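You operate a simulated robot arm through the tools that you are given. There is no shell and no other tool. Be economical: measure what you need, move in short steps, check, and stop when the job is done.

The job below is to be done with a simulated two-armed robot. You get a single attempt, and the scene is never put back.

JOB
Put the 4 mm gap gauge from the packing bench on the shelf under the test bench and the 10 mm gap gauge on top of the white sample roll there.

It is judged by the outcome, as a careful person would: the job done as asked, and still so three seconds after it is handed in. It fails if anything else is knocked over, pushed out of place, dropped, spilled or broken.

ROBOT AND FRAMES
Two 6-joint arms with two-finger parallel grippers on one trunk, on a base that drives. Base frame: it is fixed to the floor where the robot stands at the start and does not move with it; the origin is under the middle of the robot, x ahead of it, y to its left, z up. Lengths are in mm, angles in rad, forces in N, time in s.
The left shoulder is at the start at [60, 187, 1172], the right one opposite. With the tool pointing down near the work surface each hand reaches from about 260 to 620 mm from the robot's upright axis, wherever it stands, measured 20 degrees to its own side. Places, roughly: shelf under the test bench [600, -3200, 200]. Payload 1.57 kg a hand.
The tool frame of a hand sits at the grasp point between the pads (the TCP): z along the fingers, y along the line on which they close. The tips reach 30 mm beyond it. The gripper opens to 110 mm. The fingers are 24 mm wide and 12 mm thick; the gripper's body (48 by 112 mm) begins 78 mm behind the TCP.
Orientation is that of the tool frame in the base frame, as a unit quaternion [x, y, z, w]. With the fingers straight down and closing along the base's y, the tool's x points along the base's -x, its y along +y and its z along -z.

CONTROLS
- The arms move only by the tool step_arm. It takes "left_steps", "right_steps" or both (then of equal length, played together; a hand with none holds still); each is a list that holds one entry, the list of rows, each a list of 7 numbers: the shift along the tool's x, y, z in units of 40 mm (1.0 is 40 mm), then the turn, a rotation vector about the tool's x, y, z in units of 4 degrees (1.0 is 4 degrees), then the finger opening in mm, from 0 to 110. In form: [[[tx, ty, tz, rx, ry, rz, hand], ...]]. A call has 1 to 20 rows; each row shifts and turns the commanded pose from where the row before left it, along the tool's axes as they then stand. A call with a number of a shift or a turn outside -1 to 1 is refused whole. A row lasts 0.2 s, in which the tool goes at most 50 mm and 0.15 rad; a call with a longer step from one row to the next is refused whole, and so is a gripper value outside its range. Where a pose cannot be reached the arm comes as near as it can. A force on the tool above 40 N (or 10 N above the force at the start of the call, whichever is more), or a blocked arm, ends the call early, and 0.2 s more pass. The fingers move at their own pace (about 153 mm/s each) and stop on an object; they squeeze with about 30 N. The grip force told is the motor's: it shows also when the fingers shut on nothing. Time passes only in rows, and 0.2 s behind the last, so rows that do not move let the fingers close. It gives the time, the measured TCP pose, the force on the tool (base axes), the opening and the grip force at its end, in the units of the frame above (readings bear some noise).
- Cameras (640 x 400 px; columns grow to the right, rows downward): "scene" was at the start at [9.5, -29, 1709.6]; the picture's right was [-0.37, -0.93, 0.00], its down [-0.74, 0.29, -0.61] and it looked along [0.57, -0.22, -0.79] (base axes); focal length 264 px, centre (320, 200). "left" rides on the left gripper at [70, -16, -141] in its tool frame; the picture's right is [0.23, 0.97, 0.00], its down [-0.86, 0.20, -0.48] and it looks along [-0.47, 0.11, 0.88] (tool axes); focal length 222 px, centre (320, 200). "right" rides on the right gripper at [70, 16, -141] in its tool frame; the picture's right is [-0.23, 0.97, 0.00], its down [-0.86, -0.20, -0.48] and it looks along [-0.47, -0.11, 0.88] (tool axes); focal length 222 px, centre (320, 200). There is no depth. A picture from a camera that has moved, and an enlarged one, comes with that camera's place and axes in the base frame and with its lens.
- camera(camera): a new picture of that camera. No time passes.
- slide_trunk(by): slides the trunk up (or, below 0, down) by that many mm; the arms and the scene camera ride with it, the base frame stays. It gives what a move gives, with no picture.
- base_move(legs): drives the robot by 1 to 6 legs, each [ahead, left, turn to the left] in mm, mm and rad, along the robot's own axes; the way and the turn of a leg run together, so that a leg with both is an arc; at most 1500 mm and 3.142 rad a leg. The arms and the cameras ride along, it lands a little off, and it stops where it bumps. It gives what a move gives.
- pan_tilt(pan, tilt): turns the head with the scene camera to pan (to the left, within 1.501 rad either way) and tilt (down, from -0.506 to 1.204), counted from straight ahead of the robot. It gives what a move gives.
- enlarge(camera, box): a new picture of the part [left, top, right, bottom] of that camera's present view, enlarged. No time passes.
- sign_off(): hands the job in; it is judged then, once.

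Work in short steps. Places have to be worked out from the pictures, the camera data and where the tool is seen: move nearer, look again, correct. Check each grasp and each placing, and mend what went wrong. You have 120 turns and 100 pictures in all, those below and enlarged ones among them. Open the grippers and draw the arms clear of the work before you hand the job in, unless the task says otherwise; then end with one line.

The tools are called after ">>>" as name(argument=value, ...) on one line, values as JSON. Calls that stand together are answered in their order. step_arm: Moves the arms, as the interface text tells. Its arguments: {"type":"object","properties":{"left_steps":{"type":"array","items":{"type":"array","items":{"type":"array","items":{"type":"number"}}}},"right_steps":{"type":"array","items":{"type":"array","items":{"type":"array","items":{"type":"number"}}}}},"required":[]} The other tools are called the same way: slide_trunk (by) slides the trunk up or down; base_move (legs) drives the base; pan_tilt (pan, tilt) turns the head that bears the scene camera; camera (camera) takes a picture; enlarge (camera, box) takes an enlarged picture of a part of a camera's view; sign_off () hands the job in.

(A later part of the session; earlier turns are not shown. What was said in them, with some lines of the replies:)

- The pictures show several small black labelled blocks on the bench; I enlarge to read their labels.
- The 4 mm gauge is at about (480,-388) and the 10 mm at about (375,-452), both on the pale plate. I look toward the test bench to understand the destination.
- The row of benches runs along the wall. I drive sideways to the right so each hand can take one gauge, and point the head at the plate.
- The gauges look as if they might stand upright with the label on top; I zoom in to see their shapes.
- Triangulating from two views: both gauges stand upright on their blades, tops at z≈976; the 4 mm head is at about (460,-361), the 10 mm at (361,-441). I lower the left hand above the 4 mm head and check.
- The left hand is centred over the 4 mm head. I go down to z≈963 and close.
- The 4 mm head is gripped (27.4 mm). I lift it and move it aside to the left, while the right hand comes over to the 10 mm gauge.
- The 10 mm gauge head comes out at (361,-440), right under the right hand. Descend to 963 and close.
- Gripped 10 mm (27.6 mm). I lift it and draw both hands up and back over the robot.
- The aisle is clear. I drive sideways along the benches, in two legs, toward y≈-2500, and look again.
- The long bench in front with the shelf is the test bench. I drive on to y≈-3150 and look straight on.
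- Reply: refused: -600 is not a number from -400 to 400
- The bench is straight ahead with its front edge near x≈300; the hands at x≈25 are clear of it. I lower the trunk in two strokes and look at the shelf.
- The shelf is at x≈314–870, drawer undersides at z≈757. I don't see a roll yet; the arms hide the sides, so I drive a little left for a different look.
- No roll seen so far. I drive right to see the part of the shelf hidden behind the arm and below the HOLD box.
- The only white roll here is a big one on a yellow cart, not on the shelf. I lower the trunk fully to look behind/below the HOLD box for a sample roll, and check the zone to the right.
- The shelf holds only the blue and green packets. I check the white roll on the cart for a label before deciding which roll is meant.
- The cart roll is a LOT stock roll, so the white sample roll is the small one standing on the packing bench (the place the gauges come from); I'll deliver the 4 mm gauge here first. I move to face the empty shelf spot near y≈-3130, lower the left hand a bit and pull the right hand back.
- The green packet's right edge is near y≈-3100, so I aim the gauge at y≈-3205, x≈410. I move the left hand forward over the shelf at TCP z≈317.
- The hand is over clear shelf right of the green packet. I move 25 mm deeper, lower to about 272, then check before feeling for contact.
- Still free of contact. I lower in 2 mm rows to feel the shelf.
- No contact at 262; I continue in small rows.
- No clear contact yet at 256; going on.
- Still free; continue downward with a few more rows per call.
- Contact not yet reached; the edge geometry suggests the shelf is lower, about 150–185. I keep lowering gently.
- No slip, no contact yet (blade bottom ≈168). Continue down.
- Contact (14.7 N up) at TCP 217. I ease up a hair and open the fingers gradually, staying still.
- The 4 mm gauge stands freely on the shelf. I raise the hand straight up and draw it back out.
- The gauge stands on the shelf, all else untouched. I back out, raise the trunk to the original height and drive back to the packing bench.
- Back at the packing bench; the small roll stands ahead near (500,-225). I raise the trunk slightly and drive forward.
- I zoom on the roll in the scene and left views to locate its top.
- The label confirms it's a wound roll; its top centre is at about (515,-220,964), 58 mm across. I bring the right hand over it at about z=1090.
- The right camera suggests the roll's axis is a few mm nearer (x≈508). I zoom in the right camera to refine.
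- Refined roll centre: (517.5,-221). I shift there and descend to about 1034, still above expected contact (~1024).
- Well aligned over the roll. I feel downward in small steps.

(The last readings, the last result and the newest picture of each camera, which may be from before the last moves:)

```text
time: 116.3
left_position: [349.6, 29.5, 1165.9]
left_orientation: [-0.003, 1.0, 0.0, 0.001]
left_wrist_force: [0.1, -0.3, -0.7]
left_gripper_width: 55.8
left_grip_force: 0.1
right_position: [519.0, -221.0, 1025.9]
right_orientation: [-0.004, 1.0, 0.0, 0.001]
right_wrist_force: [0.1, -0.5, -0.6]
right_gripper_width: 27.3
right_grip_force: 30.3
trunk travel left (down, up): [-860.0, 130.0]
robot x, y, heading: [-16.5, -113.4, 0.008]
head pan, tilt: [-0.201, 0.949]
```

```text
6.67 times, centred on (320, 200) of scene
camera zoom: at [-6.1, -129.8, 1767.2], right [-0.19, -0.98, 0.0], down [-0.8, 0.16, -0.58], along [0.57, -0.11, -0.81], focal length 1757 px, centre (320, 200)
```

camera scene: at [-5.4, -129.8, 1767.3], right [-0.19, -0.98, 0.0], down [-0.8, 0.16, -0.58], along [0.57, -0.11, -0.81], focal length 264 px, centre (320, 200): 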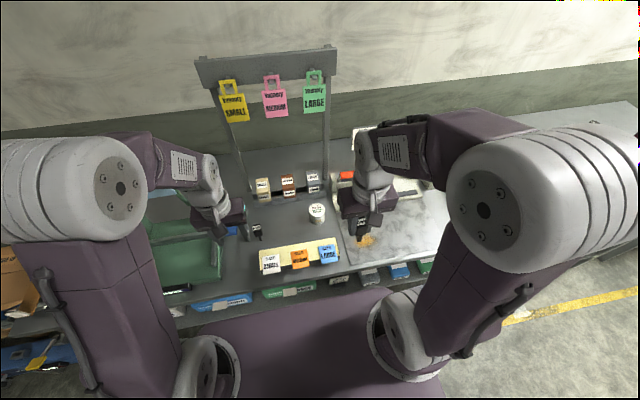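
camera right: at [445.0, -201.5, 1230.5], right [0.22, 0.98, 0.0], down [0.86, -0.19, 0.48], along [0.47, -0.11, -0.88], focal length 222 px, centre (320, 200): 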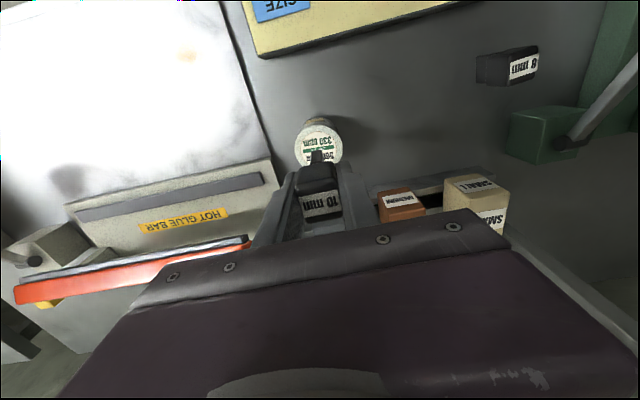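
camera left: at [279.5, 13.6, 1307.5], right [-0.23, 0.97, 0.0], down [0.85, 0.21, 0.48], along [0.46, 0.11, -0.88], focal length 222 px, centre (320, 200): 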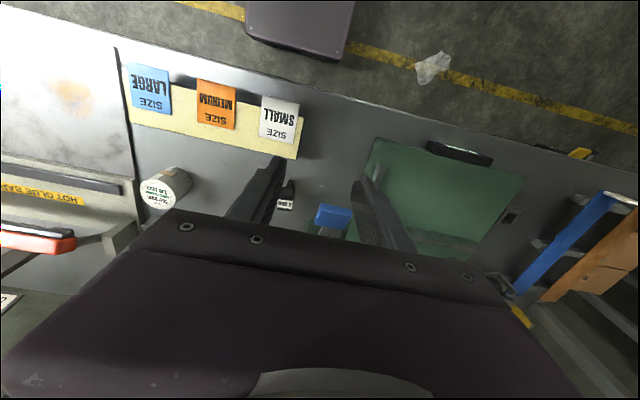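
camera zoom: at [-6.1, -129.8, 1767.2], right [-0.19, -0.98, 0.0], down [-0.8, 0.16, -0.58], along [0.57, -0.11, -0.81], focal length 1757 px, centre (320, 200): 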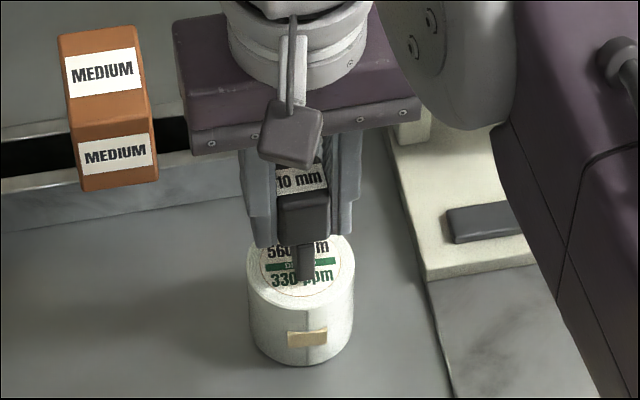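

Near contact. Continue in 1.5 mm steps.

>>> step_arm(right_steps=[[[0, 0, 0.04, 0, 0, 0, 10], [0, 0, 0, 0, 0, 0, 10]]])

>>> step_arm(right_steps=[[[0, 0, 0.04, 0, 0, 0, 10], [0, 0, 0, 0, 0, 0, 10]]])

```text
time: 116.9
left_position: [348.8, 32.0, 1166.7]
left_orientation: [-0.004, 1.0, 0.001, 0.001]
left_wrist_force: [-0.5, -0.7, 0.4]
left_gripper_width: 56.1
left_grip_force: 0.1
right_position: [518.3, -222.0, 1023.5]
right_orientation: [-0.005, 1.0, -0.001, 0.0]
right_wrist_force: [-0.2, 0.1, -0.6]
right_gripper_width: 27.2
right_grip_force: 29.3
trunk travel left (down, up): [-860.0, 130.0]
robot x, y, heading: [-16.9, -114.7, 0.005]
head pan, tilt: [-0.201, 0.949]
```

```text
time: 117.5
left_position: [348.3, 30.6, 1165.8]
left_orientation: [-0.004, 1.0, 0.0, 0.0]
left_wrist_force: [-0.3, -0.1, 0.4]
left_gripper_width: 55.9
left_grip_force: 0.1
right_position: [517.6, -221.8, 1023.9]
right_orientation: [-0.004, 1.0, 0.001, 0.0]
right_wrist_force: [-0.4, 0.0, -1.3]
right_gripper_width: 27.4
right_grip_force: 30.5
trunk travel left (down, up): [-860.0, 130.0]
robot x, y, heading: [-16.6, -114.4, 0.005]
head pan, tilt: [-0.201, 0.949]
```

Not touching yet; two more small steps.

>>> step_arm(right_steps=[[[0, 0, 0.03, 0, 0, 0, 10], [0, 0, 0, 0, 0, 0, 10]]])

>>> step_arm(right_steps=[[[0, 0, 0.03, 0, 0, 0, 10], [0, 0, 0, 0, 0, 0, 10]]])

>>> enlarge(camera="scene", box=[280, 170, 360, 230])

```text
time: 118.1
left_position: [349.4, 31.0, 1167.9]
left_orientation: [-0.004, 1.0, 0.0, 0.0]
left_wrist_force: [0.6, -0.3, -1.0]
left_gripper_width: 56.0
left_grip_force: 0.1
right_position: [517.3, -220.2, 1021.5]
right_orientation: [-0.003, 1.0, 0.0, 0.0]
right_wrist_force: [-0.3, 0.2, -0.7]
right_gripper_width: 27.5
right_grip_force: 30.0
trunk travel left (down, up): [-860.0, 130.0]
robot x, y, heading: [-21.9, -113.4, 0.002]
head pan, tilt: [-0.201, 0.949]
```

```text
time: 118.7
left_position: [349.4, 30.9, 1166.9]
left_orientation: [-0.003, 1.0, 0.0, 0.001]
left_wrist_force: [-0.5, -1.0, 0.1]
left_gripper_width: 55.9
left_grip_force: 0.1
right_position: [518.5, -221.7, 1020.1]
right_orientation: [-0.003, 1.0, 0.0, 0.0]
right_wrist_force: [0.3, 0.4, -0.4]
right_gripper_width: 27.3
right_grip_force: 30.2
trunk travel left (down, up): [-860.0, 130.0]
robot x, y, heading: [-19.3, -111.0, 0.008]
head pan, tilt: [-0.201, 0.949]
```

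```text
6.67 times, centred on (320, 200) of scene
camera zoom: at [-6.1, -129.8, 1767.2], right [-0.19, -0.98, 0.0], down [-0.8, 0.16, -0.58], along [0.57, -0.11, -0.81], focal length 1757 px, centre (320, 200)
```

zoom: 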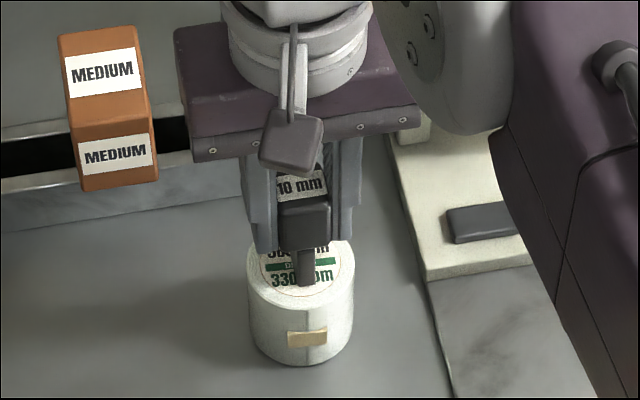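

Still free; two more steps.

>>> step_arm(right_steps=[[[0, 0, 0.04, 0, 0, 0, 10], [0, 0, 0, 0, 0, 0, 10]]])

>>> step_arm(right_steps=[[[0, 0, 0.04, 0, 0, 0, 10], [0, 0, 0, 0, 0, 0, 10]]])

```text
time: 119.3
left_position: [347.8, 31.1, 1166.2]
left_orientation: [-0.004, 1.0, 0.001, 0.0]
left_wrist_force: [-0.6, -0.1, -0.4]
left_gripper_width: 55.8
left_grip_force: 0.1
right_position: [517.5, -221.0, 1019.5]
right_orientation: [-0.004, 1.0, 0.0, 0.001]
right_wrist_force: [0.6, 0.4, 5.0]
right_gripper_width: 27.5
right_grip_force: 29.9
trunk travel left (down, up): [-860.0, 130.0]
robot x, y, heading: [-15.4, -111.4, 0.006]
head pan, tilt: [-0.201, 0.949]
```

```text
time: 119.9
left_position: [348.2, 31.6, 1166.9]
left_orientation: [-0.004, 1.0, 0.0, 0.0]
left_wrist_force: [-0.6, 0.0, -0.8]
left_gripper_width: 56.2
left_grip_force: 0.2
right_position: [518.4, -221.5, 1019.3]
right_orientation: [-0.003, 1.0, 0.0, 0.003]
right_wrist_force: [2.4, -1.6, 20.4]
right_gripper_width: 27.4
right_grip_force: 30.1
trunk travel left (down, up): [-860.0, 130.0]
robot x, y, heading: [-14.2, -110.6, 0.007]
head pan, tilt: [-0.201, 0.949]
```

Contact (20 N). I ease up about 1.6 mm to unload, then open gradually.

>>> step_arm(right_steps=[[[0, 0, -0.045, 0, 0, 0, 10], [0, 0, 0, 0, 0, 0, 10], [0, 0, 0, 0, 0, 0, 26], [0, 0, 0, 0, 0, 0, 28], [0, 0, 0, 0, 0, 0, 29], [0, 0, 0, 0, 0, 0, 32], [0, 0, 0, 0, 0, 0, 36], [0, 0, 0, 0, 0, 0, 42], [0, 0, 0, 0, 0, 0, 50], [0, 0, 0, 0, 0, 0, 56], [0, 0, 0, 0, 0, 0, 56]]])

>>> enlarge(camera="scene", box=[280, 170, 360, 230])

>>> enlarge(camera="right", box=[220, 100, 420, 240])

```text
time: 122.3
left_position: [350.1, 31.6, 1166.8]
left_orientation: [-0.004, 1.0, 0.0, 0.0]
left_wrist_force: [0.0, 0.2, 0.0]
left_gripper_width: 56.2
left_grip_force: 0.0
right_position: [517.7, -220.5, 1018.7]
right_orientation: [-0.005, 1.0, 0.0, 0.0]
right_wrist_force: [-0.7, 0.2, 0.3]
right_gripper_width: 55.9
right_grip_force: 0.1
trunk travel left (down, up): [-860.0, 130.0]
robot x, y, heading: [-21.1, -116.6, 0.011]
head pan, tilt: [-0.201, 0.949]
```

```text
6.67 times, centred on (320, 200) of scene
camera zoom: at [-6.3, -129.8, 1767.2], right [-0.19, -0.98, 0.0], down [-0.8, 0.16, -0.58], along [0.57, -0.11, -0.81], focal length 1757 px, centre (320, 200)
```

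zoom: 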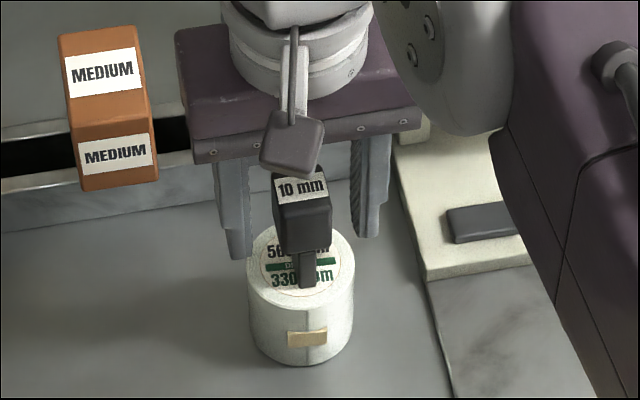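

```text
2.86 times, centred on (320, 170) of right
camera zoom: at [448.1, -205.0, 1159.6], right [0.22, 0.98, 0.0], down [0.86, -0.19, 0.48], along [0.47, -0.11, -0.88], focal length 635 px, centre (320, 286)
```

zoom: 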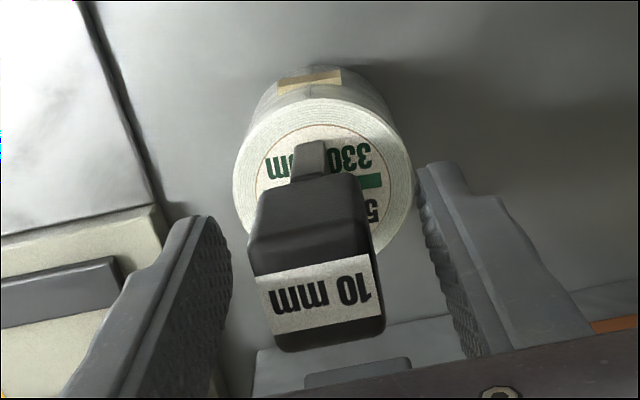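

The 10 mm gauge stands upright on the roll. I raise the hand straight up, draw it back and check.

>>> step_arm(right_steps=[[[0, 0, -0.3, 0, 0, 0, 56], [0, 0, -0.6, 0, 0, 0, 56], [0, 0, -0.9, 0, 0, 0, 56], [0, 0, -0.9, 0, 0, 0, 56], [0, 0, -0.9, 0, 0, 0, 56], [0, 0, -0.9, 0, 0, 0, 56], [0.6, -0.5, 0, 0, 0, 0, 56], [0.85, -0.5, 0, 0, 0, 0, 56], [0.85, -0.5, 0, 0, 0, 0, 56], [0.85, 0, 0, 0, 0, 0, 56], [0.85, 0, 0, 0, 0, 0, 56], [0, 0, 0, 0, 0, 0, 56]]])

>>> base_move(legs=[[-250, 0, 0]])

>>> pan_tilt(pan=-0.2, tilt=0.75)

>>> camera(camera="scene")

>>> enlarge(camera="scene", box=[260, 140, 400, 250])

```text
time: 124.9
left_position: [348.2, 31.2, 1166.1]
left_orientation: [-0.004, 1.0, 0.0, 0.0]
left_wrist_force: [0.5, -1.0, 0.2]
left_gripper_width: 56.2
left_grip_force: 0.0
right_position: [359.5, -281.2, 1198.4]
right_orientation: [-0.004, 1.0, 0.0, 0.0]
right_wrist_force: [0.0, 0.5, 0.7]
right_gripper_width: 56.1
right_grip_force: 0.1
trunk travel left (down, up): [-860.0, 130.0]
robot x, y, heading: [-17.2, -114.9, 0.01]
head pan, tilt: [-0.201, 0.949]
```

```text
time: 126.7
left_position: [100.6, 29.6, 1166.4]
left_orientation: [-0.005, 1.0, -0.001, -0.001]
left_wrist_force: [0.2, -0.2, -0.2]
left_gripper_width: 55.9
left_grip_force: 0.0
right_position: [111.6, -281.5, 1196.4]
right_orientation: [-0.005, 1.0, 0.0, 0.0]
right_wrist_force: [-0.3, 0.0, 0.2]
right_gripper_width: 56.1
right_grip_force: 0.0
trunk travel left (down, up): [-860.0, 130.0]
robot x, y, heading: [-266.7, -115.5, 0.003]
head pan, tilt: [-0.201, 0.949]
```

```text
time: 127.5
left_position: [98.9, 29.7, 1167.4]
left_orientation: [-0.004, 1.0, 0.0, 0.001]
left_wrist_force: [-0.3, -1.0, -0.3]
left_gripper_width: 56.0
left_grip_force: 0.0
right_position: [110.1, -283.1, 1198.3]
right_orientation: [-0.005, 1.0, 0.0, -0.001]
right_wrist_force: [-0.5, 0.0, 0.4]
right_gripper_width: 55.8
right_grip_force: 0.1
trunk travel left (down, up): [-860.0, 130.0]
robot x, y, heading: [-265.8, -117.6, 0.01]
head pan, tilt: [-0.201, 0.75]
```

```text
34 pictures are left
camera scene: at [-246.7, -133.6, 1782.7], right [-0.19, -0.98, 0.0], down [-0.67, 0.13, -0.73], along [0.72, -0.14, -0.68], focal length 264 px, centre (320, 200)
```

scene: 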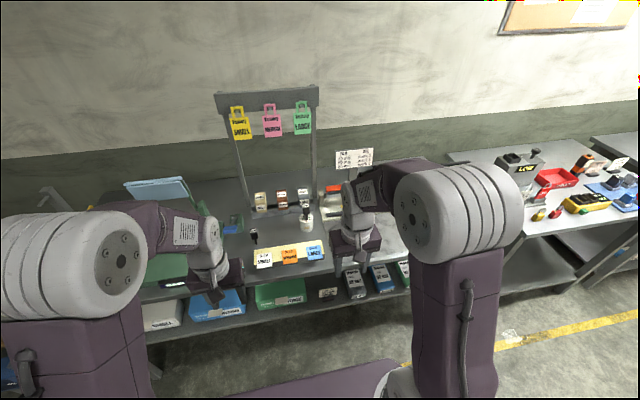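

```text
3.64 times, centred on (330, 195) of scene
camera zoom: at [-246.7, -133.6, 1782.7], right [-0.19, -0.98, 0.0], down [-0.67, 0.13, -0.73], along [0.72, -0.14, -0.68], focal length 958 px, centre (284, 218)
```

zoom: 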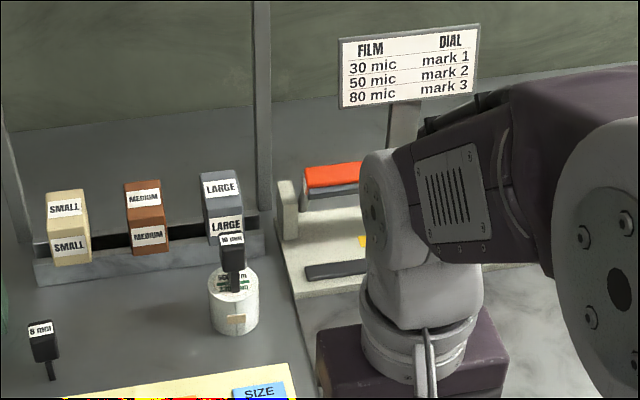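

The 10 mm gauge stands on the roll, the 4 mm one was left standing on the test bench's shelf, nothing else has moved, and both grippers are open and clear. I hand the job in.

>>> sign_off()

```text
The job is handed in.
```

The 4 mm gap gauge is standing on the shelf under the test bench. The 10 mm gauge is standing on the white sample roll on the packing bench; I took "there" to mean that bench because I saw no sample roll at the test bench.
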